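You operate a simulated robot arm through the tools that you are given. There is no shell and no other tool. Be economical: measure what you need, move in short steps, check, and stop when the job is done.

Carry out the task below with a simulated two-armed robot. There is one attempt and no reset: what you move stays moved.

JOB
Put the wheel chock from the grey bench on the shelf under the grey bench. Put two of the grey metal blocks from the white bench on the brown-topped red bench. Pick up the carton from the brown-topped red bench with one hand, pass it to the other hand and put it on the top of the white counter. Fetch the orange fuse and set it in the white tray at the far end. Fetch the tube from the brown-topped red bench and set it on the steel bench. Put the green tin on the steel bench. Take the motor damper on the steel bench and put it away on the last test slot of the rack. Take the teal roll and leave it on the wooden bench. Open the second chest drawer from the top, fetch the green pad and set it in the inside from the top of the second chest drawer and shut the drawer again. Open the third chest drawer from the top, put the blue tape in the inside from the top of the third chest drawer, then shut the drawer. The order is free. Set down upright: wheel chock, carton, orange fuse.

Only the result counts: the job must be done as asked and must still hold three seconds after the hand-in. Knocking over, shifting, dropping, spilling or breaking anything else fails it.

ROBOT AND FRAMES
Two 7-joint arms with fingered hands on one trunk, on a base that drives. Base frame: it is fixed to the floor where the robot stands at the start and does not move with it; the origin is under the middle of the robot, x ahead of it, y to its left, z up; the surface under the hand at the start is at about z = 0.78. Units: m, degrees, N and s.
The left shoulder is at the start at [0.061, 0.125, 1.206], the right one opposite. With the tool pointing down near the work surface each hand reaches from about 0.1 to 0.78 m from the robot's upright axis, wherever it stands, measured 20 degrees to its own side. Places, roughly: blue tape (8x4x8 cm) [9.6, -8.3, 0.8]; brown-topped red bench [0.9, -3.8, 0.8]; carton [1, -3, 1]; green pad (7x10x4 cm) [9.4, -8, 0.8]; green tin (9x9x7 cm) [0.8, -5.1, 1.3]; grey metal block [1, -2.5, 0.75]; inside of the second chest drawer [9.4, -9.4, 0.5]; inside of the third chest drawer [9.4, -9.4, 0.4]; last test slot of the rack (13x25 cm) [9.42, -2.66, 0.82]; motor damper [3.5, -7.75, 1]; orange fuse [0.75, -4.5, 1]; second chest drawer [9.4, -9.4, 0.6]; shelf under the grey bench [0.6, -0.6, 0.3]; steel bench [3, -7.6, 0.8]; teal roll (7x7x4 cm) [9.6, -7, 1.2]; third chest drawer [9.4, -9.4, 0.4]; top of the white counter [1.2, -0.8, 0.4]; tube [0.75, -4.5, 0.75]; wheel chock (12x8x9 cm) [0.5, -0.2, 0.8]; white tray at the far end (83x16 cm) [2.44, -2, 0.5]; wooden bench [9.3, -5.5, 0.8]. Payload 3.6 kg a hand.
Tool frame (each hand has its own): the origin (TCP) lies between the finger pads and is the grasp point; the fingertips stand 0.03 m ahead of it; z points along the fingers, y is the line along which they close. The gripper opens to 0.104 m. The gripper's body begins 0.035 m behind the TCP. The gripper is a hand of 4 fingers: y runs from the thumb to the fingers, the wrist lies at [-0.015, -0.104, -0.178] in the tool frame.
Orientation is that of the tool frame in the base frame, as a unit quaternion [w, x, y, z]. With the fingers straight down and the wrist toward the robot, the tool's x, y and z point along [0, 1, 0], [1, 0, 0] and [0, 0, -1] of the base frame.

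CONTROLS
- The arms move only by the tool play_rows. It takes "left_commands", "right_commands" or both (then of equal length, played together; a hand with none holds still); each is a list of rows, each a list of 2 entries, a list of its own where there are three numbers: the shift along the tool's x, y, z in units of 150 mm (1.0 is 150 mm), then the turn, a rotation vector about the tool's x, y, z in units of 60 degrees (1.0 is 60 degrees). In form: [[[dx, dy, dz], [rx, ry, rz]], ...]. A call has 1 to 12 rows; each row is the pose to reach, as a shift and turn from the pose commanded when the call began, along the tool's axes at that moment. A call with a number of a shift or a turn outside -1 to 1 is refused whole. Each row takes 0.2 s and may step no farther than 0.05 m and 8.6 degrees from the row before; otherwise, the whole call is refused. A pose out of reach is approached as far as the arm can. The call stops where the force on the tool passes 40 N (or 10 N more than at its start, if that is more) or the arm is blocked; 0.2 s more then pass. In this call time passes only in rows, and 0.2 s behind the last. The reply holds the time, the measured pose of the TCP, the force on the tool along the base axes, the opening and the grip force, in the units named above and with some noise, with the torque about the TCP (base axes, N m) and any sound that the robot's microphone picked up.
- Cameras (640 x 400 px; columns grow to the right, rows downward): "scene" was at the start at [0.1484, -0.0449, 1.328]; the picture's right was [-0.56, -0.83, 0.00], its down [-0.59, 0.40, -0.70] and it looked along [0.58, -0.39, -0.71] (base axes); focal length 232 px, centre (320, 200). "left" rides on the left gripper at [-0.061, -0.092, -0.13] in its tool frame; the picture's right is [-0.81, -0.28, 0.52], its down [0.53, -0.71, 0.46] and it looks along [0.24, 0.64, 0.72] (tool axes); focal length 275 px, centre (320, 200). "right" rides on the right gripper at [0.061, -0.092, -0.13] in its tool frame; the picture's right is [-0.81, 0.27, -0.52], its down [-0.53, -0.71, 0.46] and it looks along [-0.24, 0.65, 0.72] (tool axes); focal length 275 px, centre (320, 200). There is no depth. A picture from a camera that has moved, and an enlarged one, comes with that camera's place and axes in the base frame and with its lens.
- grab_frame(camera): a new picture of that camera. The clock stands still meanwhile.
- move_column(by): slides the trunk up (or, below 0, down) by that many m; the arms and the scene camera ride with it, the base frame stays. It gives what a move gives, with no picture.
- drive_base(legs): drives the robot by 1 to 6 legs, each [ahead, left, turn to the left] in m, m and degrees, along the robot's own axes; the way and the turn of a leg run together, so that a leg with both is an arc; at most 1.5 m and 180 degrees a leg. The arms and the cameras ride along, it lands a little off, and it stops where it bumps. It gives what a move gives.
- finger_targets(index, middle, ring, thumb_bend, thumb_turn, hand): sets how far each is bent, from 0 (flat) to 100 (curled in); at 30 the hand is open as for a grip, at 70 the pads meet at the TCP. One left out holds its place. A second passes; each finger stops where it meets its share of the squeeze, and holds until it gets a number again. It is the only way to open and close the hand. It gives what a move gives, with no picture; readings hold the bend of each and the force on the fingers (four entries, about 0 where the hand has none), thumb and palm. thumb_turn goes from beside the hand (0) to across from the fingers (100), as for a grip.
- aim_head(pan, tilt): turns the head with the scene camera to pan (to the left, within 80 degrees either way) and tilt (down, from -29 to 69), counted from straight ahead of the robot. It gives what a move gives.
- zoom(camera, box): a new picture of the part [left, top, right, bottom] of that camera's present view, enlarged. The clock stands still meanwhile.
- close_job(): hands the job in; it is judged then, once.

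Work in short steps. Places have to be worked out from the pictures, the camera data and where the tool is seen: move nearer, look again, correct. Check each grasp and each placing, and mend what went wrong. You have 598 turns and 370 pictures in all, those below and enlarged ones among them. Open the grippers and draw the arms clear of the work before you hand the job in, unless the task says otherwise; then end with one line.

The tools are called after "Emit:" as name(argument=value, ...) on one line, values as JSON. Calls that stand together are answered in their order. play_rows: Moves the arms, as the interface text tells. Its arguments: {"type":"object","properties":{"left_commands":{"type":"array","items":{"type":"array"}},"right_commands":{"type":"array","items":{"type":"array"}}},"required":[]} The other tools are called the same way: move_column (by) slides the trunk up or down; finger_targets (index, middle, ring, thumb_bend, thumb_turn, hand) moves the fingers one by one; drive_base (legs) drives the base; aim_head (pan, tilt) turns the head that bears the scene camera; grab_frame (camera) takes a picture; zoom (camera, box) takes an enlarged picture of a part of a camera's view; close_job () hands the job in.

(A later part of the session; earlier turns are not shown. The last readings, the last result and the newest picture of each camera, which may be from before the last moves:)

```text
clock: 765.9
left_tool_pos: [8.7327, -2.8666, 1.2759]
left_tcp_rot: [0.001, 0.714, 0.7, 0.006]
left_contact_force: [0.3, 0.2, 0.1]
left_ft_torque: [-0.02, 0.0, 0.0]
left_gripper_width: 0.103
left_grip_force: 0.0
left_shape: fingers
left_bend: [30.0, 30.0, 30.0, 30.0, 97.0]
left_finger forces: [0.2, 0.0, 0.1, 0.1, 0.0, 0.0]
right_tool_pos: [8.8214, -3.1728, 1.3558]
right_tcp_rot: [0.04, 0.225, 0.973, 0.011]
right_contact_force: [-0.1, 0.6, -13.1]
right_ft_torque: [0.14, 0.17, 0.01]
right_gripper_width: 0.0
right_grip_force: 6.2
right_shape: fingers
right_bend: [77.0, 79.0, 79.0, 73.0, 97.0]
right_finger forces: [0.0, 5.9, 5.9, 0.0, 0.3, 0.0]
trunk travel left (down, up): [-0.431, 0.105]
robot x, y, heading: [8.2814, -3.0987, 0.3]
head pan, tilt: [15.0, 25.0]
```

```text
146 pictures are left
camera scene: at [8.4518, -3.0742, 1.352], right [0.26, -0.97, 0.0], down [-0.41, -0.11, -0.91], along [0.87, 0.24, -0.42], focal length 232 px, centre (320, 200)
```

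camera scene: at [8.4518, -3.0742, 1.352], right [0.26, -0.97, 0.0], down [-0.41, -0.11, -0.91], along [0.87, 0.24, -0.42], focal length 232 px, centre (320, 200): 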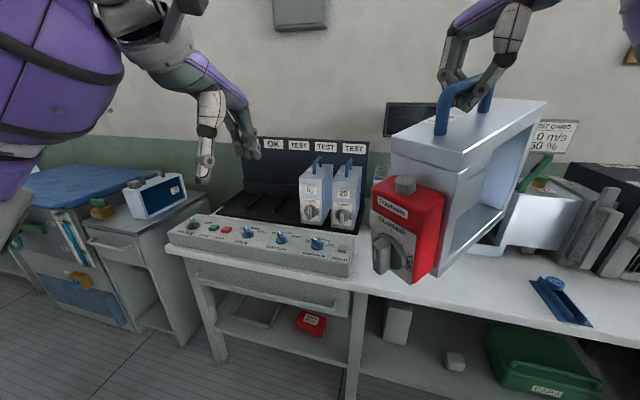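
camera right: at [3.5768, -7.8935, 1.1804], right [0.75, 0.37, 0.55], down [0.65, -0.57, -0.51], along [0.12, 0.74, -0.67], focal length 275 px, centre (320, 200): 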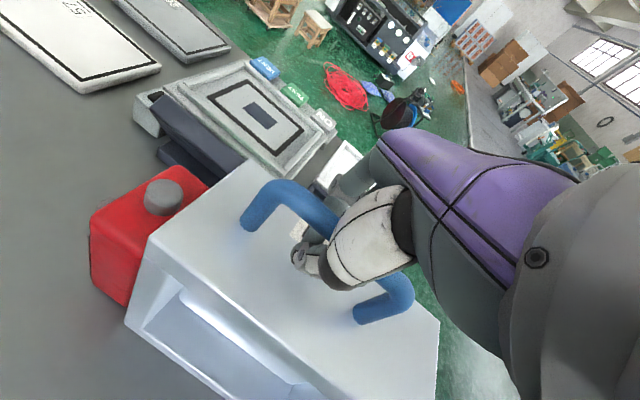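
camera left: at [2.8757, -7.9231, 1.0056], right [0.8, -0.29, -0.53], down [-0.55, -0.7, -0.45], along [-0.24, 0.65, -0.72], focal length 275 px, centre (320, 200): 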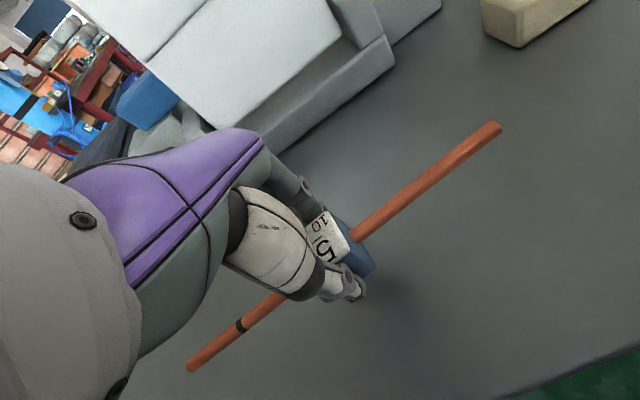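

Good orientation, red actuator toward me. Raise the trunk, lower/extend the right hand a bit, and retract the left hand.

Emit:
move_column(by=0.1)

Emit:
play_rows(right_commands=[[[-0.1, 0.05, 0.15], [0, 0, 0]], [[-0.2, 0.1, 0.3], [0, 0, 0]], [[-0.3, 0.15, 0.4], [0, 0, 0]], [[-0.36, 0.18, 0.45], [0, 0, 0]]], left_commands=[[[0.1, -0.2, 0], [0, 0, 0]], [[0.2, -0.4, 0], [0, 0, 0]], [[0.3, -0.6, 0], [0, 0, 0]], [[0.4, -0.8, 0], [0, 0, 0]]])

Emit:
drive_base(legs=[[0, 0, 26]])

Emit:
aim_head(pan=0, tilt=25)

Emit:
grab_frame(camera="scene")

```text
clock: 767.2
left_tool_pos: [8.7356, -2.8681, 1.376]
left_tcp_rot: [-0.001, 0.714, 0.7, 0.005]
left_contact_force: [0.4, 0.0, -0.2]
left_ft_torque: [0.0, 0.01, -0.03]
left_gripper_width: 0.1029
left_grip_force: 0.2
left_shape: fingers
left_bend: [30.0, 30.0, 30.0, 30.0, 97.0]
left_finger forces: [0.1, 0.0, 0.0, 0.0, 0.0, 0.0]
right_tool_pos: [8.8246, -3.1733, 1.4553]
right_tcp_rot: [0.036, 0.227, 0.973, 0.012]
right_contact_force: [-0.4, -0.4, -12.0]
right_ft_torque: [0.16, 0.2, 0.02]
right_gripper_width: 0.0001
right_grip_force: 6.3
right_shape: fingers
right_bend: [77.0, 79.0, 78.0, 73.0, 97.0]
right_finger forces: [0.1, 6.0, 6.3, 0.1, 0.1, 0.0]
trunk travel left (down, up): [-0.531, 0.005]
robot x, y, heading: [8.2764, -3.0974, 0.3]
head pan, tilt: [15.0, 25.0]
```

```text
clock: 768.2
left_tool_pos: [8.615, -2.8035, 1.3757]
left_tcp_rot: [0.001, 0.715, 0.699, 0.006]
left_contact_force: [-1.3, 0.6, -0.5]
left_ft_torque: [0.01, -0.01, -0.02]
left_gripper_width: 0.103
left_grip_force: 0.0
left_shape: fingers
left_bend: [30.0, 30.0, 30.0, 30.0, 97.0]
left_finger forces: [0.0, 0.1, 0.0, 0.0, 0.0, 0.1]
right_tool_pos: [8.8777, -3.1757, 1.3896]
right_tcp_rot: [0.04, 0.226, 0.973, 0.01]
right_contact_force: [0.2, 0.1, -11.2]
right_ft_torque: [0.1, 0.16, -0.02]
right_gripper_width: 0.0001
right_grip_force: 5.4
right_shape: fingers
right_bend: [77.0, 79.0, 79.0, 73.0, 97.0]
right_finger forces: [0.1, 5.6, 6.0, 0.0, 0.0, 0.0]
right hand out of reach, approached as far as the arm can: row 3, 4
trunk travel left (down, up): [-0.531, 0.005]
robot x, y, heading: [8.2781, -3.0988, 0.3]
head pan, tilt: [15.0, 25.0]
```

```text
clock: 769.9
left_tool_pos: [8.4589, -2.6892, 1.3759]
left_tcp_rot: [-0.001, 0.543, 0.839, 0.005]
left_contact_force: [0.6, 0.6, -0.2]
left_ft_torque: [0.0, 0.0, 0.01]
left_gripper_width: 0.103
left_grip_force: 0.0
left_shape: fingers
left_bend: [30.0, 30.0, 30.0, 30.0, 97.0]
left_finger forces: [0.0, 0.0, 0.0, 0.1, 0.1, 0.1]
right_tool_pos: [8.8548, -2.9092, 1.3901]
right_tcp_rot: [0.036, 0.007, 0.999, 0.02]
right_contact_force: [0.9, -0.6, -13.0]
right_ft_torque: [0.06, 0.17, -0.01]
right_gripper_width: 0.0
right_grip_force: 5.5
right_shape: fingers
right_bend: [77.0, 79.0, 79.0, 73.0, 97.0]
right_finger forces: [0.0, 6.7, 4.7, 0.1, 0.0, 0.0]
trunk travel left (down, up): [-0.531, 0.005]
robot x, y, heading: [8.2788, -3.0995, 25.6]
head pan, tilt: [15.0, 25.0]
```

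```text
clock: 770.7
left_tool_pos: [8.4582, -2.688, 1.3758]
left_tcp_rot: [0.0, 0.543, 0.839, 0.005]
left_contact_force: [-0.4, -0.6, 1.0]
left_ft_torque: [0.01, 0.01, -0.03]
left_gripper_width: 0.1031
left_grip_force: 0.0
left_shape: fingers
left_bend: [30.0, 30.0, 30.0, 30.0, 97.0]
left_finger forces: [0.0, 0.0, 0.1, 0.0, 0.0, 0.0]
right_tool_pos: [8.8541, -2.9101, 1.3896]
right_tcp_rot: [0.036, 0.008, 0.999, 0.02]
right_contact_force: [-0.1, -0.5, -12.6]
right_ft_torque: [0.03, 0.2, 0.02]
right_gripper_width: 0.0
right_grip_force: 6.4
right_shape: fingers
right_bend: [77.0, 79.0, 79.0, 73.0, 97.0]
right_finger forces: [0.1, 6.4, 5.3, 0.1, 0.3, 0.0]
trunk travel left (down, up): [-0.531, 0.005]
robot x, y, heading: [8.2791, -3.0988, 25.7]
head pan, tilt: [0.0, 25.0]
```

```text
145 pictures are left
camera scene: at [8.3686, -3.0554, 1.4644], right [0.43, -0.9, 0.0], down [-0.38, -0.18, -0.91], along [0.82, 0.39, -0.42], focal length 232 px, centre (320, 200)
```

scene: 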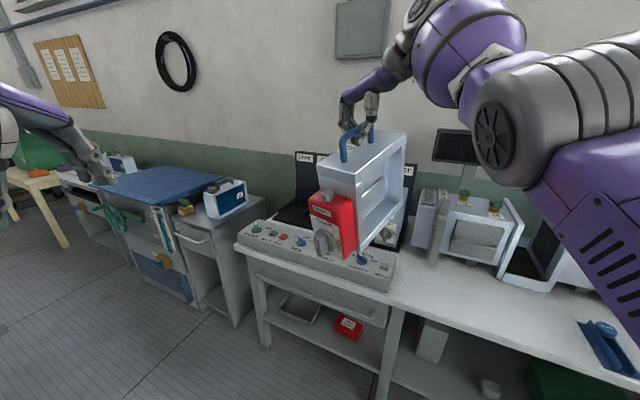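

Drive ahead 0.5 m toward the slot, then check alignment.

Emit:
drive_base(legs=[[0.5, 0, 0]])

Emit:
grab_frame(camera="scene")

Emit:
grab_frame(camera="right")

```text
clock: 773.6
left_tool_pos: [8.9014, -2.477, 1.3763]
left_tcp_rot: [0.0, 0.543, 0.839, 0.005]
left_contact_force: [0.1, 0.1, -0.5]
left_ft_torque: [0.0, 0.02, 0.01]
left_gripper_width: 0.103
left_grip_force: 0.2
left_shape: fingers
left_bend: [30.0, 30.0, 30.0, 30.0, 97.0]
left_finger forces: [0.0, 0.1, 0.0, 0.0, 0.1, 0.0]
right_tool_pos: [9.2987, -2.6997, 1.3913]
right_tcp_rot: [0.035, 0.008, 0.999, 0.02]
right_contact_force: [-0.5, -0.5, -12.8]
right_ft_torque: [0.07, 0.21, -0.02]
right_gripper_width: 0.0
right_grip_force: 5.3
right_shape: fingers
right_bend: [77.0, 79.0, 78.0, 73.0, 97.0]
right_finger forces: [0.0, 4.3, 7.5, 0.1, 0.0, 0.0]
trunk travel left (down, up): [-0.531, 0.005]
robot x, y, heading: [8.7231, -2.8859, 25.6]
head pan, tilt: [0.0, 25.0]
```

```text
144 pictures are left
camera scene: at [8.8127, -2.844, 1.4645], right [0.43, -0.9, 0.0], down [-0.38, -0.18, -0.91], along [0.82, 0.39, -0.42], focal length 232 px, centre (320, 200)
```

scene: 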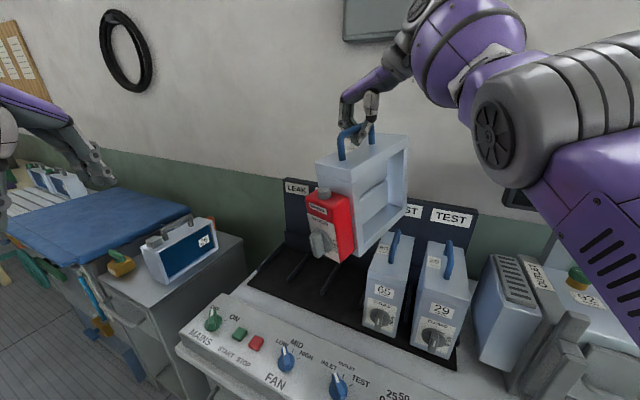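

```text
143 pictures are left
camera right: at [9.2262, -2.7954, 1.5117], right [0.77, 0.24, 0.58], down [0.55, -0.7, -0.44], along [0.3, 0.67, -0.68], focal length 275 px, centre (320, 200)
```

right: 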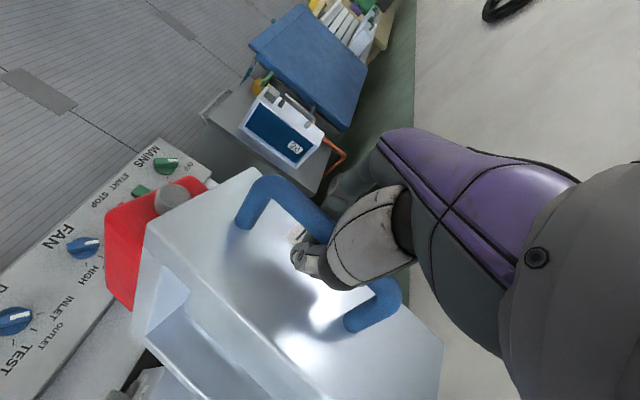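

The damper hangs rotated about -10°. Turn the hand +9° and re-evaluate.

Emit:
play_rows(right_commands=[[[0, 0, 0], [0, 0, -0.08]], [[0, 0, 0], [0, 0, -0.16]]])

Emit:
grab_frame(camera="right")

Emit:
zoom(camera="scene", box=[250, 100, 490, 370])

```text
clock: 774.2
left_tool_pos: [8.9024, -2.4754, 1.3757]
left_tcp_rot: [0.001, 0.544, 0.839, 0.007]
left_contact_force: [0.3, -0.2, 1.0]
left_ft_torque: [0.02, 0.0, 0.03]
left_gripper_width: 0.1032
left_grip_force: 0.1
left_shape: fingers
left_bend: [30.0, 30.0, 30.0, 30.0, 97.0]
left_finger forces: [0.1, 0.0, 0.0, 0.1, 0.1, 0.1]
right_tool_pos: [9.2871, -2.7087, 1.3817]
right_tcp_rot: [0.036, -0.076, 0.996, 0.016]
right_contact_force: [0.2, -0.8, -0.2]
right_ft_torque: [0.01, 0.23, 0.04]
right_gripper_width: 0.0002
right_grip_force: 6.8
right_shape: fingers
right_bend: [77.0, 79.0, 79.0, 73.0, 97.0]
right_finger forces: [0.1, 6.5, 5.8, 0.0, 0.6, 0.0]
right hand out of reach, approached as far as the arm can: row 1, 2
trunk travel left (down, up): [-0.531, 0.005]
robot x, y, heading: [8.7209, -2.8866, 25.4]
head pan, tilt: [0.0, 25.0]
```

```text
142 pictures are left
camera right: at [9.2303, -2.8123, 1.5034], right [0.72, 0.37, 0.58], down [0.67, -0.61, -0.43], along [0.19, 0.7, -0.69], focal length 275 px, centre (320, 200)
```

right: 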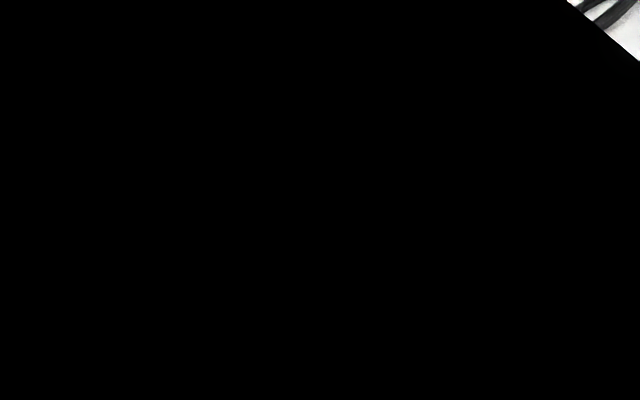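

```text
1.48 times, centred on (370, 235) of scene
camera zoom: at [8.8132, -2.8435, 1.4644], right [0.43, -0.9, 0.0], down [-0.38, -0.18, -0.91], along [0.82, 0.39, -0.42], focal length 343 px, centre (246, 148)
```

zoom: 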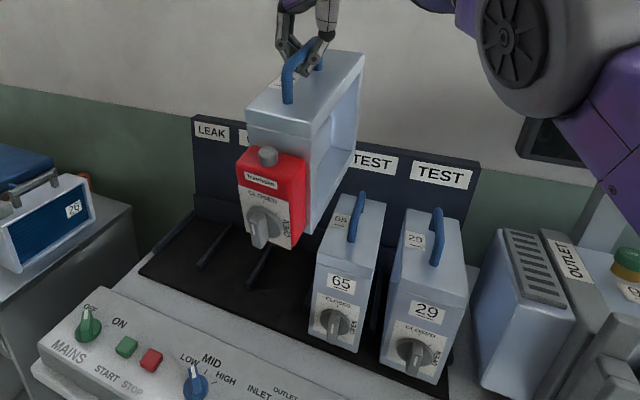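

It's now nearly aligned. Drive 8.5 cm ahead, which also corrects y to ≈-2.672.

Emit:
drive_base(legs=[[0.085, 0, 0]])

Emit:
zoom(camera="scene", box=[230, 90, 510, 390])

```text
clock: 775.3
left_tool_pos: [8.9778, -2.4397, 1.3757]
left_tcp_rot: [0.0, 0.543, 0.84, 0.006]
left_contact_force: [-0.5, 0.6, -0.1]
left_ft_torque: [-0.04, 0.03, 0.01]
left_gripper_width: 0.1028
left_grip_force: 0.1
left_shape: fingers
left_bend: [30.0, 30.0, 30.0, 30.0, 97.0]
left_finger forces: [0.0, 0.0, 0.0, 0.0, 0.0, 0.0]
right_tool_pos: [9.3607, -2.6714, 1.3819]
right_tcp_rot: [0.036, -0.076, 0.996, 0.017]
right_contact_force: [-2.2, -0.5, -13.6]
right_ft_torque: [0.01, 0.38, 0.01]
right_gripper_width: 0.0
right_grip_force: 6.6
right_shape: fingers
right_bend: [77.0, 79.0, 78.0, 73.0, 97.0]
right_finger forces: [0.0, 2.4, 10.9, 0.0, 0.1, 0.0]
trunk travel left (down, up): [-0.531, 0.005]
robot x, y, heading: [8.7977, -2.8529, 25.5]
head pan, tilt: [0.0, 25.0]
```

```text
1.33 times, centred on (370, 240) of scene
camera zoom: at [8.8877, -2.808, 1.4646], right [0.43, -0.9, 0.0], down [-0.38, -0.18, -0.91], along [0.82, 0.39, -0.42], focal length 309 px, centre (253, 147)
```

zoom: 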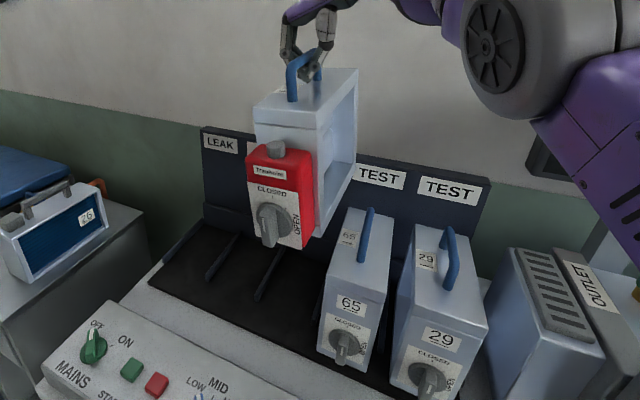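

Alignment with the free slot looks right. Lower with the trunk (pure vertical) by 0.15 m and check.

Emit:
move_column(by=-0.15)

Emit:
zoom(camera="scene", box=[230, 60, 550, 360])

```text
clock: 776.4
left_tool_pos: [8.9766, -2.4369, 1.268]
left_tcp_rot: [-0.004, 0.544, 0.839, 0.0]
left_contact_force: [-0.3, -0.1, -0.1]
left_ft_torque: [0.02, 0.02, 0.03]
left_gripper_width: 0.1027
left_grip_force: 0.0
left_shape: fingers
left_bend: [30.0, 30.0, 30.0, 30.0, 97.0]
left_finger forces: [0.0, 0.1, 0.0, 0.1, 0.0, 0.0]
right_tool_pos: [9.3983, -2.6407, 1.1086]
right_tcp_rot: [-0.104, -0.086, 0.99, -0.026]
right_contact_force: [-14.5, 4.4, 7.0]
right_ft_torque: [0.05, 0.05, 0.19]
right_gripper_width: 0.0
right_grip_force: 6.3
right_shape: fingers
right_bend: [77.0, 80.0, 80.0, 75.0, 96.0]
right_finger forces: [0.0, 0.1, 12.4, 0.0, 0.0, 0.0]
trunk travel left (down, up): [-0.429, 0.107]
robot x, y, heading: [8.7984, -2.8482, 25.5]
head pan, tilt: [0.0, 25.0]
stopped: the force on the tool passed its limit at 59 N (the readings are from after the stop); the commanded pose is now the measured one
```

```text
1.33 times, centred on (390, 210) of scene
camera zoom: at [8.9545, -2.7734, 1.3495], right [0.43, -0.9, 0.0], down [-0.38, -0.18, -0.91], along [0.82, 0.39, -0.42], focal length 309 px, centre (227, 187)
```

zoom: 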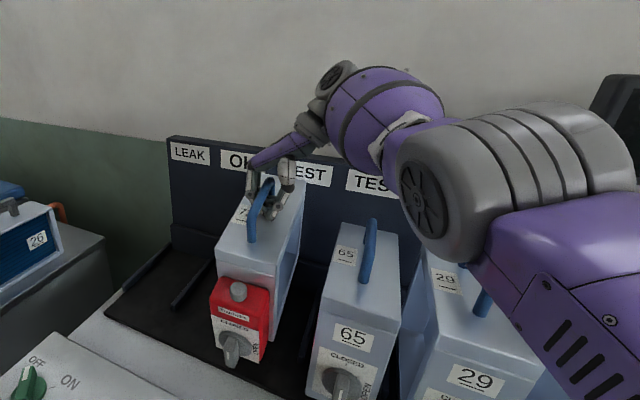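

The arm dropped unexpectedly; check the state carefully.

Emit:
grab_frame(camera="scene")

Emit:
grab_frame(camera="right")

Emit:
grab_frame(camera="left")

```text
138 pictures are left
camera scene: at [8.9545, -2.7734, 1.3495], right [0.43, -0.9, 0.0], down [-0.38, -0.18, -0.91], along [0.82, 0.39, -0.42], focal length 232 px, centre (320, 200)
```

scene: 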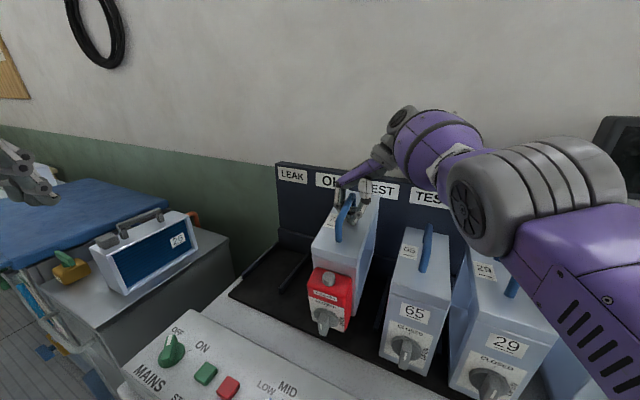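

```text
137 pictures are left
camera right: at [9.3812, -2.732, 1.2512], right [0.84, 0.44, 0.33], down [0.55, -0.65, -0.53], along [-0.03, 0.62, -0.78], focal length 275 px, centre (320, 200)
```

right: 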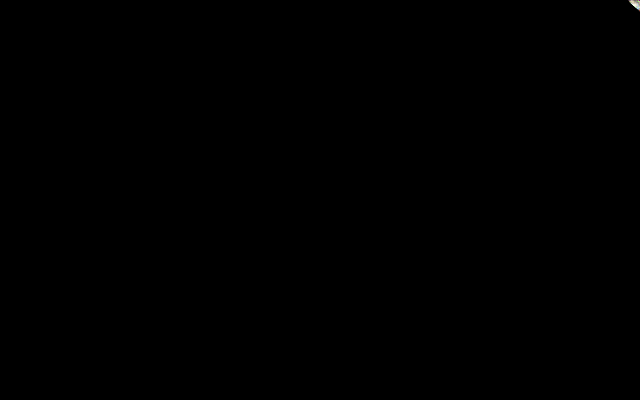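

```text
136 pictures are left
camera left: at [8.9195, -2.5325, 1.3981], right [0.08, -0.85, -0.52], down [-0.87, 0.2, -0.45], along [0.48, 0.49, -0.73], focal length 275 px, centre (320, 200)
```

left: 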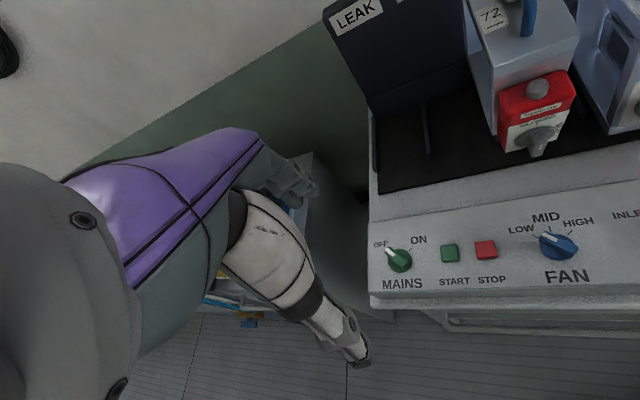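

The damper (72) came down about 4 cm too far left, over the divider. Lift 5 cm, shift 4 cm right (-y), and check with the left camera.

Emit:
play_rows(right_commands=[[[0.035, -0.005, -0.16], [0, 0, 0]], [[0.07, -0.011, -0.325], [0, 0, 0]], [[0.085, -0.1, -0.33], [0, 0, 0]], [[0.1, -0.2, -0.32], [0, 0, 0]], [[0.114, -0.273, -0.31], [0, 0, 0]]])

Emit:
zoom(camera="left", box=[320, 0, 640, 200])

Emit:
zoom(camera="scene", box=[240, 150, 520, 400])

```text
clock: 777.6
left_tool_pos: [8.9804, -2.4387, 1.2689]
left_tcp_rot: [-0.005, 0.543, 0.84, 0.0]
left_contact_force: [-0.2, 0.4, 0.4]
left_ft_torque: [-0.01, -0.01, 0.03]
left_gripper_width: 0.1028
left_grip_force: 0.1
left_shape: fingers
left_bend: [30.0, 30.0, 30.0, 30.0, 97.0]
left_finger forces: [0.0, 0.0, 0.1, 0.1, 0.0, 0.1]
right_tool_pos: [9.4025, -2.6838, 1.1585]
right_tcp_rot: [-0.104, -0.084, 0.991, -0.029]
right_contact_force: [-1.4, 0.1, -12.5]
right_ft_torque: [-0.06, 0.11, 0.01]
right_gripper_width: 0.0
right_grip_force: 4.9
right_shape: fingers
right_bend: [77.0, 79.0, 79.0, 74.0, 96.0]
right_finger forces: [0.5, 4.9, 4.1, 0.0, 0.1, 0.0]
right hand out of reach, approached as far as the arm can: row 1, 2
trunk travel left (down, up): [-0.429, 0.107]
robot x, y, heading: [8.7959, -2.8518, 25.3]
head pan, tilt: [0.0, 25.0]
```

```text
2.00 times, centred on (480, 100) of left
camera zoom: at [8.9235, -2.5337, 1.3989], right [0.08, -0.85, -0.52], down [-0.87, 0.2, -0.45], along [0.48, 0.49, -0.73], focal length 551 px, centre (0, 400)
```

zoom: 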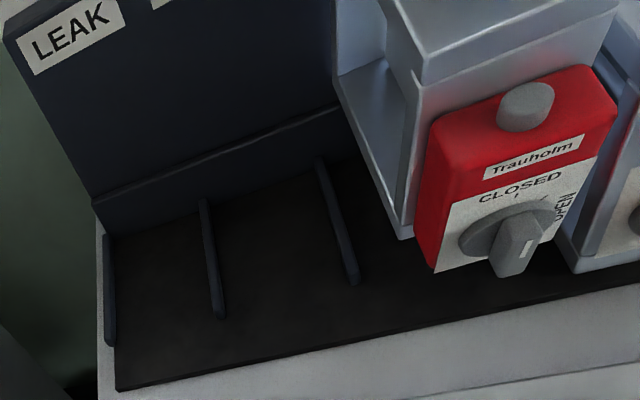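

```text
1.60 times, centred on (380, 275) of scene
camera zoom: at [8.9582, -2.7745, 1.3498], right [0.43, -0.9, 0.0], down [-0.38, -0.18, -0.91], along [0.82, 0.39, -0.42], focal length 371 px, centre (224, 80)
```

zoom: 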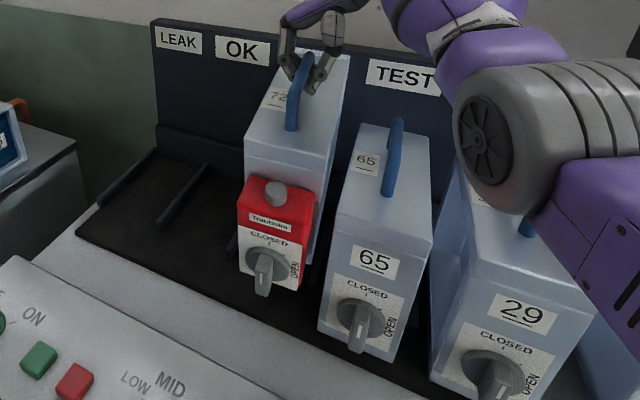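

Now the damper hangs just right of the third divider, over the free TEST slot (left face -2.632; gap -2.597…-2.752). Lower gently with a 9 mm left correction.

Emit:
play_rows(right_commands=[[[-0.03, 0.04, 0.1], [0, 0, 0]], [[-0.055, 0.07, 0.2], [0, 0, 0]], [[-0.08, 0.075, 0.3], [0, 0, 0]], [[-0.1, 0.077, 0.38], [0, 0, 0]]])

Emit:
zoom(camera="left", box=[320, 0, 640, 200])

```text
clock: 778.6
left_tool_pos: [8.9738, -2.4399, 1.2709]
left_tcp_rot: [-0.004, 0.543, 0.84, 0.003]
left_contact_force: [-0.5, 0.3, 0.0]
left_ft_torque: [-0.01, 0.0, 0.0]
left_gripper_width: 0.1032
left_grip_force: 0.0
left_shape: fingers
left_bend: [30.0, 30.0, 30.0, 30.0, 97.0]
left_finger forces: [0.1, 0.0, 0.1, 0.1, 0.0, 0.1]
right_tool_pos: [9.397, -2.6721, 1.1053]
right_tcp_rot: [-0.101, -0.087, 0.991, -0.025]
right_contact_force: [-24.3, 0.6, 21.7]
right_ft_torque: [-0.1, -0.02, 0.17]
right_gripper_width: 0.0001
right_grip_force: 23.5
right_shape: fingers
right_bend: [78.0, 80.0, 80.0, 75.0, 96.0]
right_finger forces: [0.0, 0.0, 22.0, 0.0, 25.0, 0.0]
trunk travel left (down, up): [-0.429, 0.107]
robot x, y, heading: [8.7978, -2.8556, 25.4]
head pan, tilt: [0.0, 25.0]
```

```text
2.00 times, centred on (480, 100) of left
camera zoom: at [8.9148, -2.5346, 1.4004], right [0.08, -0.85, -0.52], down [-0.87, 0.2, -0.45], along [0.49, 0.49, -0.72], focal length 551 px, centre (0, 400)
```

zoom: 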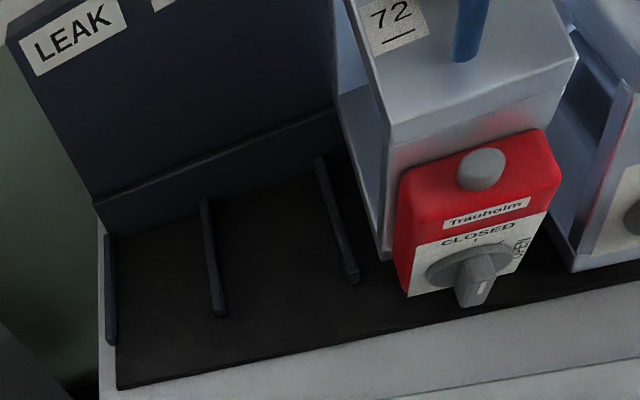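

Contact detected. Ease up 1 cm to see whether it's resting.

Emit:
play_rows(right_commands=[[[0.012, 0, -0.06], [0, 0, 0]]])

Emit:
zoom(camera="scene", box=[240, 150, 520, 400])

```text
clock: 779.0
left_tool_pos: [8.9776, -2.4392, 1.2689]
left_tcp_rot: [-0.002, 0.544, 0.839, 0.001]
left_contact_force: [0.1, -0.4, 0.2]
left_ft_torque: [0.01, -0.04, -0.01]
left_gripper_width: 0.103
left_grip_force: 0.0
left_shape: fingers
left_bend: [30.0, 30.0, 30.0, 30.0, 97.0]
left_finger forces: [0.0, 0.0, 0.0, 0.0, 0.1, 0.0]
right_tool_pos: [9.4015, -2.6726, 1.1077]
right_tcp_rot: [-0.103, -0.084, 0.991, -0.027]
right_contact_force: [-16.3, 1.8, 11.1]
right_ft_torque: [0.01, 0.02, 0.11]
right_gripper_width: 0.0
right_grip_force: 6.9
right_shape: fingers
right_bend: [78.0, 80.0, 80.0, 75.0, 96.0]
right_finger forces: [0.1, 0.0, 14.1, 0.0, 0.1, 0.0]
trunk travel left (down, up): [-0.429, 0.107]
robot x, y, heading: [8.7986, -2.8485, 25.7]
head pan, tilt: [0.0, 25.0]
```

```text
1.60 times, centred on (380, 275) of scene
camera zoom: at [8.9542, -2.7746, 1.3502], right [0.43, -0.9, 0.0], down [-0.38, -0.18, -0.91], along [0.82, 0.39, -0.42], focal length 371 px, centre (224, 80)
```

zoom: 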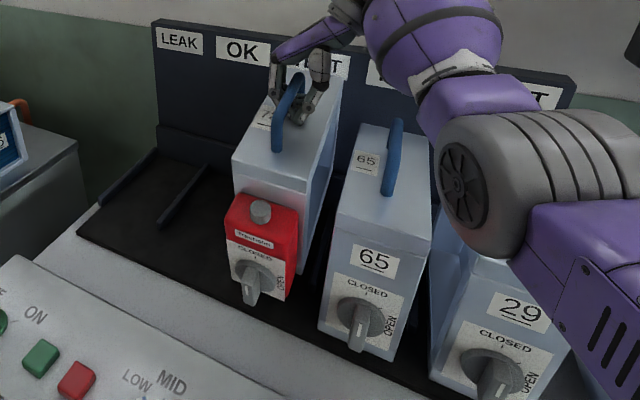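

The damper rests on the rack (upward reaction). Ease a bit more, then open the hand.

Emit:
play_rows(right_commands=[[[0.02, 0, -0.08], [0, 0, 0]]])

Emit:
finger_targets(hand="right", index=45, middle=45, ring=45, thumb_bend=45)

Emit:
zoom(camera="scene", box=[240, 150, 520, 400])

```text
clock: 779.4
left_tool_pos: [8.9804, -2.4387, 1.2684]
left_tcp_rot: [-0.005, 0.543, 0.84, 0.0]
left_contact_force: [0.6, 0.5, 0.5]
left_ft_torque: [-0.01, -0.01, -0.02]
left_gripper_width: 0.103
left_grip_force: 0.1
left_shape: fingers
left_bend: [30.0, 30.0, 30.0, 30.0, 97.0]
left_finger forces: [0.0, 0.0, 0.1, 0.0, 0.1, 0.0]
right_tool_pos: [9.4029, -2.6743, 1.1169]
right_tcp_rot: [-0.105, -0.082, 0.991, -0.03]
right_contact_force: [-5.1, 0.2, -5.7]
right_ft_torque: [-0.01, 0.2, 0.03]
right_gripper_width: 0.0
right_grip_force: 3.1
right_shape: fingers
right_bend: [78.0, 80.0, 79.0, 74.0, 96.0]
right_finger forces: [0.0, 0.0, 6.2, 0.0, 0.1, 0.1]
trunk travel left (down, up): [-0.429, 0.107]
robot x, y, heading: [8.8002, -2.8516, 25.3]
head pan, tilt: [0.0, 25.0]
```

```text
clock: 780.4
left_tool_pos: [8.9796, -2.4387, 1.2697]
left_tcp_rot: [-0.004, 0.543, 0.84, 0.0]
left_contact_force: [0.0, -0.2, 0.0]
left_ft_torque: [0.03, -0.02, -0.03]
left_gripper_width: 0.1029
left_grip_force: 0.1
left_shape: fingers
left_bend: [30.0, 30.0, 30.0, 30.0, 97.0]
left_finger forces: [0.0, 0.0, 0.1, 0.0, 0.0, 0.0]
right_tool_pos: [9.4031, -2.6721, 1.1204]
right_tcp_rot: [-0.103, -0.084, 0.991, -0.028]
right_contact_force: [-0.3, -0.4, -0.4]
right_ft_torque: [0.01, 0.03, -0.01]
right_gripper_width: 0.0646
right_grip_force: 0.0
right_shape: fingers
right_bend: [45.0, 45.0, 45.0, 45.0, 97.0]
right_finger forces: [0.1, 0.0, 0.0, 0.1, 0.0, 0.0]
trunk travel left (down, up): [-0.429, 0.107]
robot x, y, heading: [8.7961, -2.8528, 25.6]
head pan, tilt: [0.0, 25.0]
```

```text
1.60 times, centred on (380, 275) of scene
camera zoom: at [8.9573, -2.7746, 1.3499], right [0.43, -0.9, 0.0], down [-0.38, -0.18, -0.91], along [0.82, 0.39, -0.42], focal length 371 px, centre (224, 80)
```

zoom: 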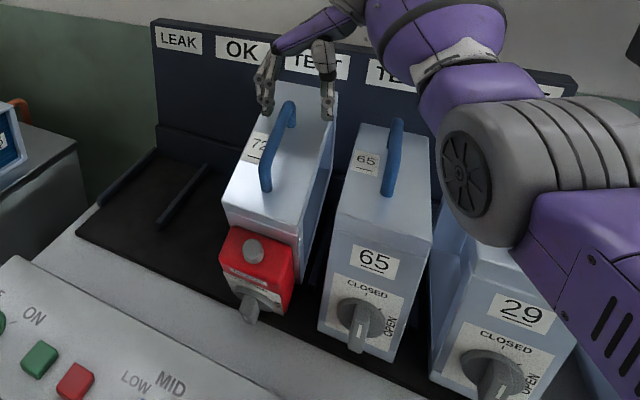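

Released; raise the right hand straight up and examine the damper's seating.

Emit:
play_rows(right_commands=[[[0.03, 0, -0.2], [0, 0, 0]], [[0.06, 0, -0.4], [0, 0, 0]], [[0.09, 0, -0.6], [0, 0, 0]], [[0.12, 0, -0.8], [0, 0, 0]]])

Emit:
zoom(camera="left", box=[320, 0, 640, 200])

Emit:
zoom(camera="scene", box=[240, 150, 520, 400])

```text
clock: 781.4
left_tool_pos: [8.979, -2.4381, 1.2697]
left_tcp_rot: [-0.004, 0.543, 0.84, 0.0]
left_contact_force: [0.2, 0.5, 0.3]
left_ft_torque: [-0.04, 0.01, 0.0]
left_gripper_width: 0.103
left_grip_force: 0.1
left_shape: fingers
left_bend: [30.0, 30.0, 30.0, 30.0, 97.0]
left_finger forces: [0.0, 0.0, 0.0, 0.0, 0.0, 0.0]
right_tool_pos: [9.3879, -2.6824, 1.2259]
right_tcp_rot: [-0.103, -0.084, 0.991, -0.028]
right_contact_force: [0.3, 0.5, -0.3]
right_ft_torque: [-0.01, -0.02, -0.02]
right_gripper_width: 0.0646
right_grip_force: 0.0
right_shape: fingers
right_bend: [45.0, 45.0, 45.0, 45.0, 97.0]
right_finger forces: [0.0, 0.0, 0.1, 0.0, 0.1, 0.1]
right hand out of reach, approached as far as the arm can: row 2, 3, 4
trunk travel left (down, up): [-0.429, 0.107]
robot x, y, heading: [8.8011, -2.8505, 25.4]
head pan, tilt: [0.0, 25.0]
```

```text
2.00 times, centred on (480, 100) of left
camera zoom: at [8.922, -2.5337, 1.3991], right [0.08, -0.85, -0.52], down [-0.87, 0.2, -0.45], along [0.48, 0.49, -0.73], focal length 551 px, centre (0, 400)
```

zoom: 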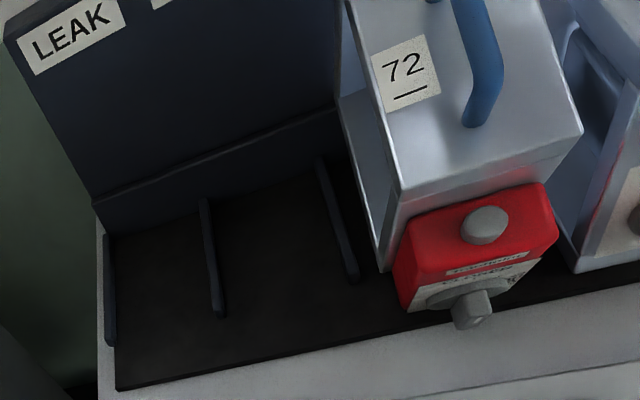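

```text
1.60 times, centred on (380, 275) of scene
camera zoom: at [8.9568, -2.7745, 1.35], right [0.43, -0.9, 0.0], down [-0.38, -0.18, -0.91], along [0.82, 0.39, -0.42], focal length 371 px, centre (224, 80)
```

zoom: 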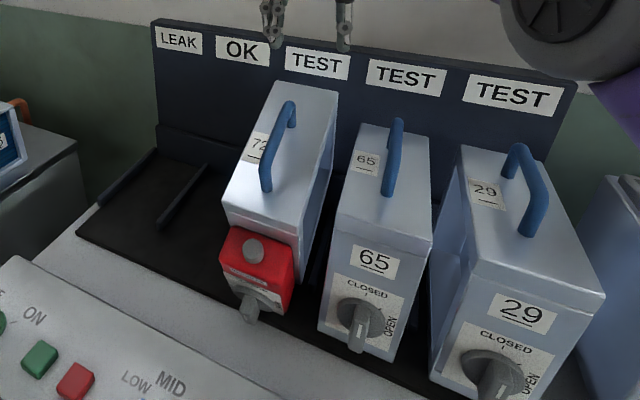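

The damper's rear is caught on the rack's back ledge, so it leans forward ~15°. I'll re-hook the handle (bar centre ≈(9.344,-2.667,1.10)), lift, pull it ~3 cm toward me and set it down again.

Emit:
play_rows(right_commands=[[[0.075, 0.183, 0.01], [0, 0, 0]], [[0.075, 0.183, 0.25], [0, 0, 0]], [[0.075, 0.183, 0.5], [0, 0, 0]], [[0.075, 0.183, 0.75], [0, 0, 0]], [[0.075, 0.183, 0.93], [0, 0, 0]]])

Emit:
zoom(camera="scene", box=[240, 120, 520, 370])

```text
clock: 782.6
left_tool_pos: [8.9797, -2.4389, 1.2691]
left_tcp_rot: [-0.004, 0.544, 0.839, 0.0]
left_contact_force: [0.1, 0.8, 0.0]
left_ft_torque: [-0.02, 0.01, 0.03]
left_gripper_width: 0.1029
left_grip_force: 0.1
left_shape: fingers
left_bend: [30.0, 30.0, 30.0, 30.0, 97.0]
left_finger forces: [0.0, 0.0, 0.0, 0.0, 0.1, 0.1]
right_tool_pos: [9.4008, -2.64, 1.1013]
right_tcp_rot: [-0.104, -0.085, 0.991, -0.028]
right_contact_force: [0.1, 0.6, -1.1]
right_ft_torque: [0.02, -0.03, 0.02]
right_gripper_width: 0.0649
right_grip_force: 0.0
right_shape: fingers
right_bend: [45.0, 45.0, 45.0, 45.0, 97.0]
right_finger forces: [0.1, 0.0, 0.1, 0.0, 0.1, 0.0]
right hand out of reach, approached as far as the arm can: row 2, 3, 4, 5
trunk travel left (down, up): [-0.429, 0.107]
robot x, y, heading: [8.7965, -2.8538, 25.6]
head pan, tilt: [0.0, 25.0]
```

```text
1.60 times, centred on (380, 245) of scene
camera zoom: at [8.9575, -2.7746, 1.3499], right [0.43, -0.9, 0.0], down [-0.38, -0.18, -0.91], along [0.82, 0.39, -0.42], focal length 371 px, centre (224, 128)
```

zoom: 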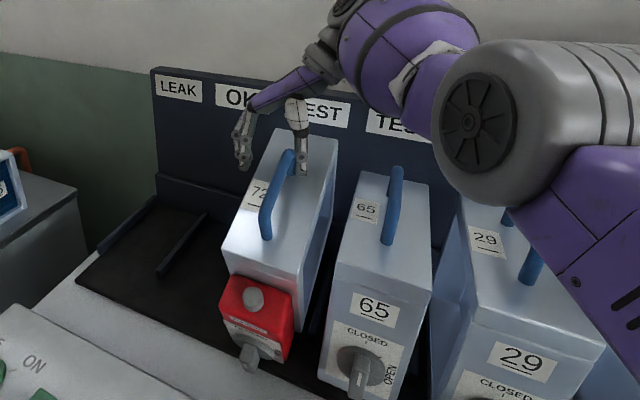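

The reach boundary pushed the hand forward. Raise 5 cm, back the base 5 cm, and re-approach.

Emit:
play_rows(right_commands=[[[0.03, -0.05, -0.2], [0, 0, 0]], [[0.06, -0.1, -0.4], [0, 0, 0]]])

Emit:
drive_base(legs=[[-0.05, 0, 0]])

Emit:
zoom(camera="scene", box=[240, 120, 520, 370])

```text
clock: 783.2
left_tool_pos: [8.98, -2.4398, 1.2689]
left_tcp_rot: [-0.004, 0.543, 0.84, 0.001]
left_contact_force: [-0.3, 0.5, -0.4]
left_ft_torque: [0.03, -0.01, 0.0]
left_gripper_width: 0.1029
left_grip_force: 0.2
left_shape: fingers
left_bend: [30.0, 30.0, 30.0, 30.0, 97.0]
left_finger forces: [0.1, 0.0, 0.0, 0.0, 0.0, 0.1]
right_tool_pos: [9.3983, -2.6573, 1.1616]
right_tcp_rot: [-0.103, -0.084, 0.991, -0.028]
right_contact_force: [0.2, -0.9, 0.1]
right_ft_torque: [0.0, -0.01, 0.0]
right_gripper_width: 0.0648
right_grip_force: 0.1
right_shape: fingers
right_bend: [45.0, 45.0, 45.0, 45.0, 97.0]
right_finger forces: [0.1, 0.0, 0.0, 0.0, 0.0, 0.0]
right hand out of reach, approached as far as the arm can: row 2
trunk travel left (down, up): [-0.429, 0.107]
robot x, y, heading: [8.7992, -2.852, 25.5]
head pan, tilt: [0.0, 25.0]
```

```text
clock: 784.1
left_tool_pos: [8.9345, -2.46, 1.2687]
left_tcp_rot: [-0.004, 0.543, 0.84, 0.0]
left_contact_force: [-0.5, -0.1, 0.1]
left_ft_torque: [0.07, -0.04, 0.01]
left_gripper_width: 0.1029
left_grip_force: 0.1
left_shape: fingers
left_bend: [30.0, 30.0, 30.0, 30.0, 97.0]
left_finger forces: [0.0, 0.1, 0.0, 0.1, 0.0, 0.0]
right_tool_pos: [9.3542, -2.6786, 1.1597]
right_tcp_rot: [-0.103, -0.086, 0.991, -0.027]
right_contact_force: [-1.2, -0.1, -0.1]
right_ft_torque: [0.03, 0.01, 0.01]
right_gripper_width: 0.0648
right_grip_force: 0.0
right_shape: fingers
right_bend: [45.0, 45.0, 45.0, 45.0, 97.0]
right_finger forces: [0.0, 0.0, 0.1, 0.0, 0.1, 0.0]
trunk travel left (down, up): [-0.429, 0.107]
robot x, y, heading: [8.7534, -2.8734, 25.4]
head pan, tilt: [0.0, 25.0]
```

```text
1.60 times, centred on (380, 245) of scene
camera zoom: at [8.9115, -2.7965, 1.35], right [0.43, -0.9, 0.0], down [-0.38, -0.18, -0.91], along [0.82, 0.39, -0.42], focal length 371 px, centre (224, 128)
```

zoom: 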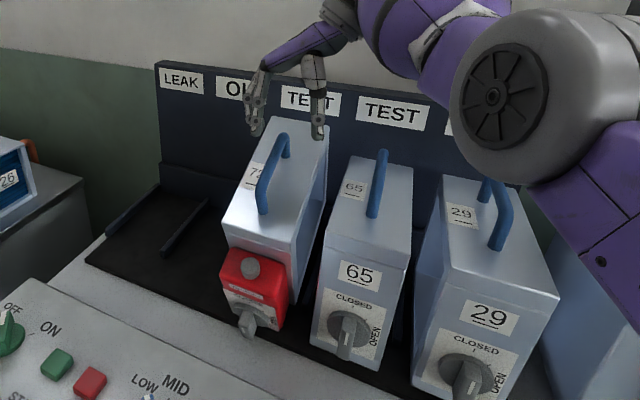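

Emit:
play_rows(right_commands=[[[0.02, 0.05, 0.1], [0, 0, 0]], [[-0.02, 0.08, 0.25], [0, 0, 0]], [[-0.055, 0.09, 0.44], [0, 0, 0]]])

Emit:
zoom(camera="scene", box=[240, 120, 440, 270])

```text
clock: 784.9
left_tool_pos: [8.9341, -2.4608, 1.2694]
left_tcp_rot: [-0.004, 0.544, 0.839, 0.0]
left_contact_force: [-0.5, 1.6, -0.3]
left_ft_torque: [0.02, 0.0, 0.01]
left_gripper_width: 0.1028
left_grip_force: 0.1
left_shape: fingers
left_bend: [30.0, 30.0, 30.0, 30.0, 97.0]
left_finger forces: [0.1, 0.0, 0.0, 0.1, 0.1, 0.0]
right_tool_pos: [9.3575, -2.6633, 1.0943]
right_tcp_rot: [-0.105, -0.085, 0.99, -0.029]
right_contact_force: [0.1, -0.6, 0.3]
right_ft_torque: [0.01, -0.01, 0.0]
right_gripper_width: 0.0649
right_grip_force: 0.7
right_shape: fingers
right_bend: [45.0, 45.0, 45.0, 45.0, 97.0]
right_finger forces: [0.0, 0.0, 0.7, 0.1, 0.1, 0.0]
right hand out of reach, approached as far as the arm can: row 1, 2, 3
trunk travel left (down, up): [-0.429, 0.107]
robot x, y, heading: [8.7538, -2.8697, 25.3]
head pan, tilt: [0.0, 25.0]
```

```text
2.67 times, centred on (340, 195) of scene
camera zoom: at [8.9125, -2.796, 1.3499], right [0.43, -0.9, 0.0], down [-0.38, -0.18, -0.91], along [0.82, 0.39, -0.42], focal length 618 px, centre (267, 213)
```

zoom: 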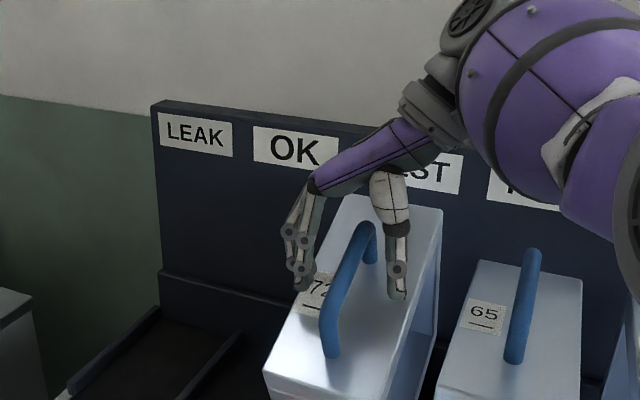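

The hand straddles the bar. Close to hook it.

Emit:
finger_targets(hand="right", index=80, middle=80, ring=80, thumb_bend=80)

Emit:
play_rows(right_commands=[[[0.03, -0.005, -0.13], [0, 0, 0]], [[0.06, -0.01, -0.27], [0, 0, 0]]])

Emit:
zoom(camera="scene", box=[240, 120, 520, 370])

```text
clock: 785.9
left_tool_pos: [8.9342, -2.4605, 1.2692]
left_tcp_rot: [-0.005, 0.543, 0.84, 0.0]
left_contact_force: [0.1, 0.1, 0.0]
left_ft_torque: [0.03, 0.02, -0.03]
left_gripper_width: 0.103
left_grip_force: 0.1
left_shape: fingers
left_bend: [30.0, 30.0, 30.0, 30.0, 97.0]
left_finger forces: [0.0, 0.1, 0.1, 0.0, 0.1, 0.0]
right_tool_pos: [9.3575, -2.6624, 1.0955]
right_tcp_rot: [-0.104, -0.085, 0.991, -0.028]
right_contact_force: [1.0, -1.3, 0.4]
right_ft_torque: [0.02, 0.01, 0.01]
right_gripper_width: 0.0
right_grip_force: 0.6
right_shape: fingers
right_bend: [77.0, 80.0, 80.0, 73.0, 97.0]
right_finger forces: [0.0, 0.4, 0.5, 0.1, 1.8, 0.1]
trunk travel left (down, up): [-0.429, 0.107]
robot x, y, heading: [8.7561, -2.8739, 25.5]
head pan, tilt: [0.0, 25.0]
```

```text
clock: 786.5
left_tool_pos: [8.9346, -2.4604, 1.2697]
left_tcp_rot: [-0.004, 0.543, 0.84, 0.001]
left_contact_force: [0.1, 0.5, 0.4]
left_ft_torque: [0.0, -0.02, -0.01]
left_gripper_width: 0.1031
left_grip_force: 0.0
left_shape: fingers
left_bend: [30.0, 30.0, 30.0, 30.0, 97.0]
left_finger forces: [0.1, 0.0, 0.0, 0.0, 0.0, 0.1]
right_tool_pos: [9.3523, -2.6647, 1.1327]
right_tcp_rot: [-0.105, -0.084, 0.991, -0.028]
right_contact_force: [-1.0, -0.1, -12.7]
right_ft_torque: [0.0, 0.17, 0.01]
right_gripper_width: 0.0002
right_grip_force: 6.2
right_shape: fingers
right_bend: [77.0, 79.0, 79.0, 73.0, 97.0]
right_finger forces: [0.0, 7.6, 5.1, 0.0, 0.1, 0.0]
right hand out of reach, approached as far as the arm can: row 2
trunk travel left (down, up): [-0.429, 0.107]
robot x, y, heading: [8.7522, -2.8711, 25.6]
head pan, tilt: [0.0, 25.0]
```

```text
1.60 times, centred on (380, 245) of scene
camera zoom: at [8.912, -2.7961, 1.3499], right [0.43, -0.9, 0.0], down [-0.38, -0.18, -0.91], along [0.82, 0.39, -0.42], focal length 371 px, centre (224, 128)
```

zoom: 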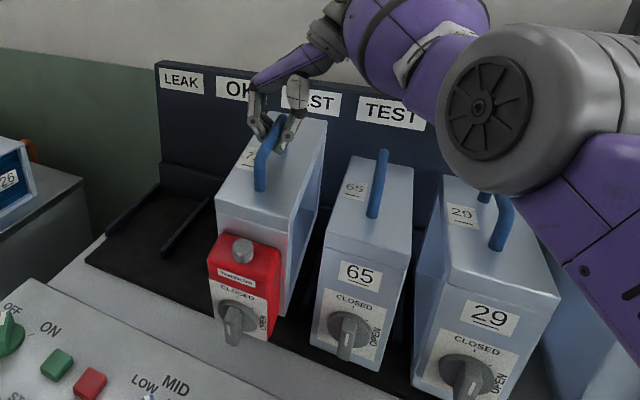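

Hanging again. Shift it ~3 cm forward / 1 cm right relative to now (centre x≈9.375, y≈-2.673), and check with the left camera.

Emit:
play_rows(right_commands=[[[-0.1, -0.05, -0.02], [0, 0, 0]], [[-0.215, -0.094, -0.043], [0, 0, 0]]])

Emit:
zoom(camera="left", box=[320, 0, 640, 200])

```text
clock: 787.1
left_tool_pos: [8.9353, -2.4591, 1.2694]
left_tcp_rot: [-0.004, 0.543, 0.84, -0.001]
left_contact_force: [0.7, 0.2, -0.4]
left_ft_torque: [0.01, 0.0, 0.0]
left_gripper_width: 0.1029
left_grip_force: 0.1
left_shape: fingers
left_bend: [30.0, 30.0, 30.0, 30.0, 97.0]
left_finger forces: [0.0, 0.0, 0.1, 0.1, 0.1, 0.0]
right_tool_pos: [9.3617, -2.6781, 1.1305]
right_tcp_rot: [-0.104, -0.083, 0.991, -0.029]
right_contact_force: [-1.4, -0.3, -12.3]
right_ft_torque: [-0.02, 0.23, -0.03]
right_gripper_width: 0.0
right_grip_force: 6.2
right_shape: fingers
right_bend: [77.0, 79.0, 79.0, 73.0, 97.0]
right_finger forces: [0.1, 7.5, 5.2, 0.1, 0.1, 0.0]
right hand out of reach, approached as far as the arm can: row 1, 2
trunk travel left (down, up): [-0.429, 0.107]
robot x, y, heading: [8.7517, -2.8751, 25.6]
head pan, tilt: [0.0, 25.0]
```

```text
2.00 times, centred on (480, 100) of left
camera zoom: at [8.8785, -2.555, 1.3988], right [0.08, -0.85, -0.52], down [-0.87, 0.2, -0.45], along [0.48, 0.49, -0.73], focal length 551 px, centre (0, 400)
```

zoom: 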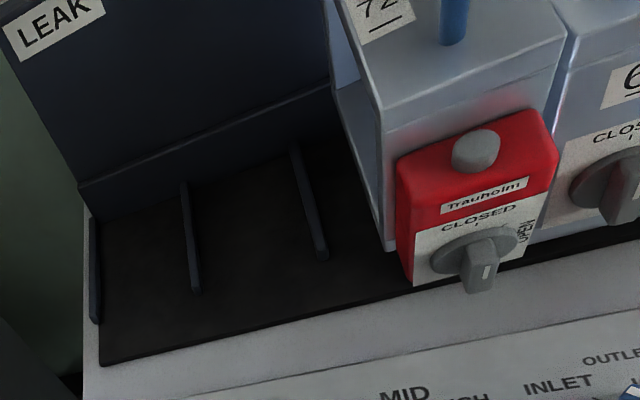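

Good lateral clearance. Nudge the base 2 cm ahead and lower.

Emit:
drive_base(legs=[[0.02, 0, 0]])

Emit:
play_rows(right_commands=[[[-0.02, 0.0, 0.08], [0, 0, 0]], [[-0.04, 0.0, 0.16], [0, 0, 0]], [[-0.06, 0.0, 0.24], [0, 0, 0]]])

Emit:
zoom(camera="left", box=[320, 0, 640, 200])

```text
clock: 787.9
left_tool_pos: [8.9526, -2.4532, 1.2697]
left_tcp_rot: [-0.004, 0.544, 0.839, 0.001]
left_contact_force: [0.3, 0.7, -0.1]
left_ft_torque: [0.0, 0.0, 0.01]
left_gripper_width: 0.103
left_grip_force: 0.1
left_shape: fingers
left_bend: [30.0, 30.0, 30.0, 30.0, 97.0]
left_finger forces: [0.1, 0.0, 0.1, 0.0, 0.1, 0.0]
right_tool_pos: [9.3795, -2.6696, 1.129]
right_tcp_rot: [-0.103, -0.085, 0.991, -0.028]
right_contact_force: [-0.1, 0.2, -12.2]
right_ft_torque: [0.02, 0.2, 0.0]
right_gripper_width: 0.0
right_grip_force: 6.1
right_shape: fingers
right_bend: [77.0, 79.0, 79.0, 73.0, 97.0]
right_finger forces: [0.0, 7.8, 5.2, 0.0, 0.1, 0.0]
trunk travel left (down, up): [-0.429, 0.107]
robot x, y, heading: [8.7734, -2.8647, 25.4]
head pan, tilt: [0.0, 25.0]
```

```text
clock: 788.7
left_tool_pos: [8.9532, -2.4515, 1.269]
left_tcp_rot: [-0.005, 0.543, 0.84, 0.0]
left_contact_force: [0.2, -0.1, -0.1]
left_ft_torque: [-0.02, 0.0, 0.0]
left_gripper_width: 0.1031
left_grip_force: 0.0
left_shape: fingers
left_bend: [30.0, 30.0, 30.0, 30.0, 97.0]
left_finger forces: [0.1, 0.1, 0.1, 0.0, 0.1, 0.1]
right_tool_pos: [9.3801, -2.6713, 1.0933]
right_tcp_rot: [-0.104, -0.084, 0.991, -0.027]
right_contact_force: [-0.5, 0.4, -8.7]
right_ft_torque: [-0.02, 0.13, -0.01]
right_gripper_width: 0.0
right_grip_force: 5.2
right_shape: fingers
right_bend: [77.0, 79.0, 79.0, 73.0, 97.0]
right_finger forces: [0.0, 6.5, 3.8, 0.0, 0.2, 0.0]
trunk travel left (down, up): [-0.429, 0.107]
robot x, y, heading: [8.7697, -2.8627, 25.6]
head pan, tilt: [0.0, 25.0]
```

```text
2.00 times, centred on (480, 100) of left
camera zoom: at [8.8956, -2.5466, 1.399], right [0.08, -0.85, -0.52], down [-0.87, 0.2, -0.45], along [0.48, 0.49, -0.73], focal length 551 px, centre (0, 400)
```

zoom: 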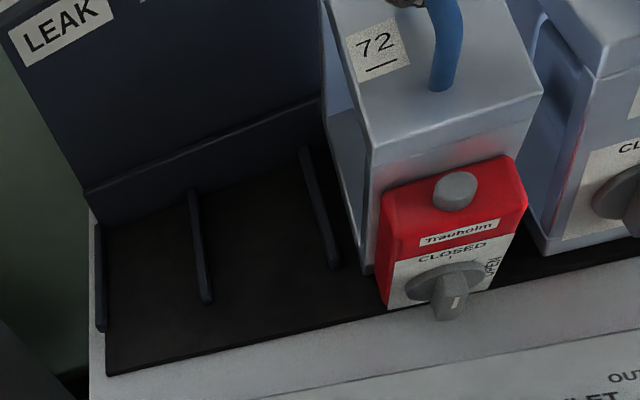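

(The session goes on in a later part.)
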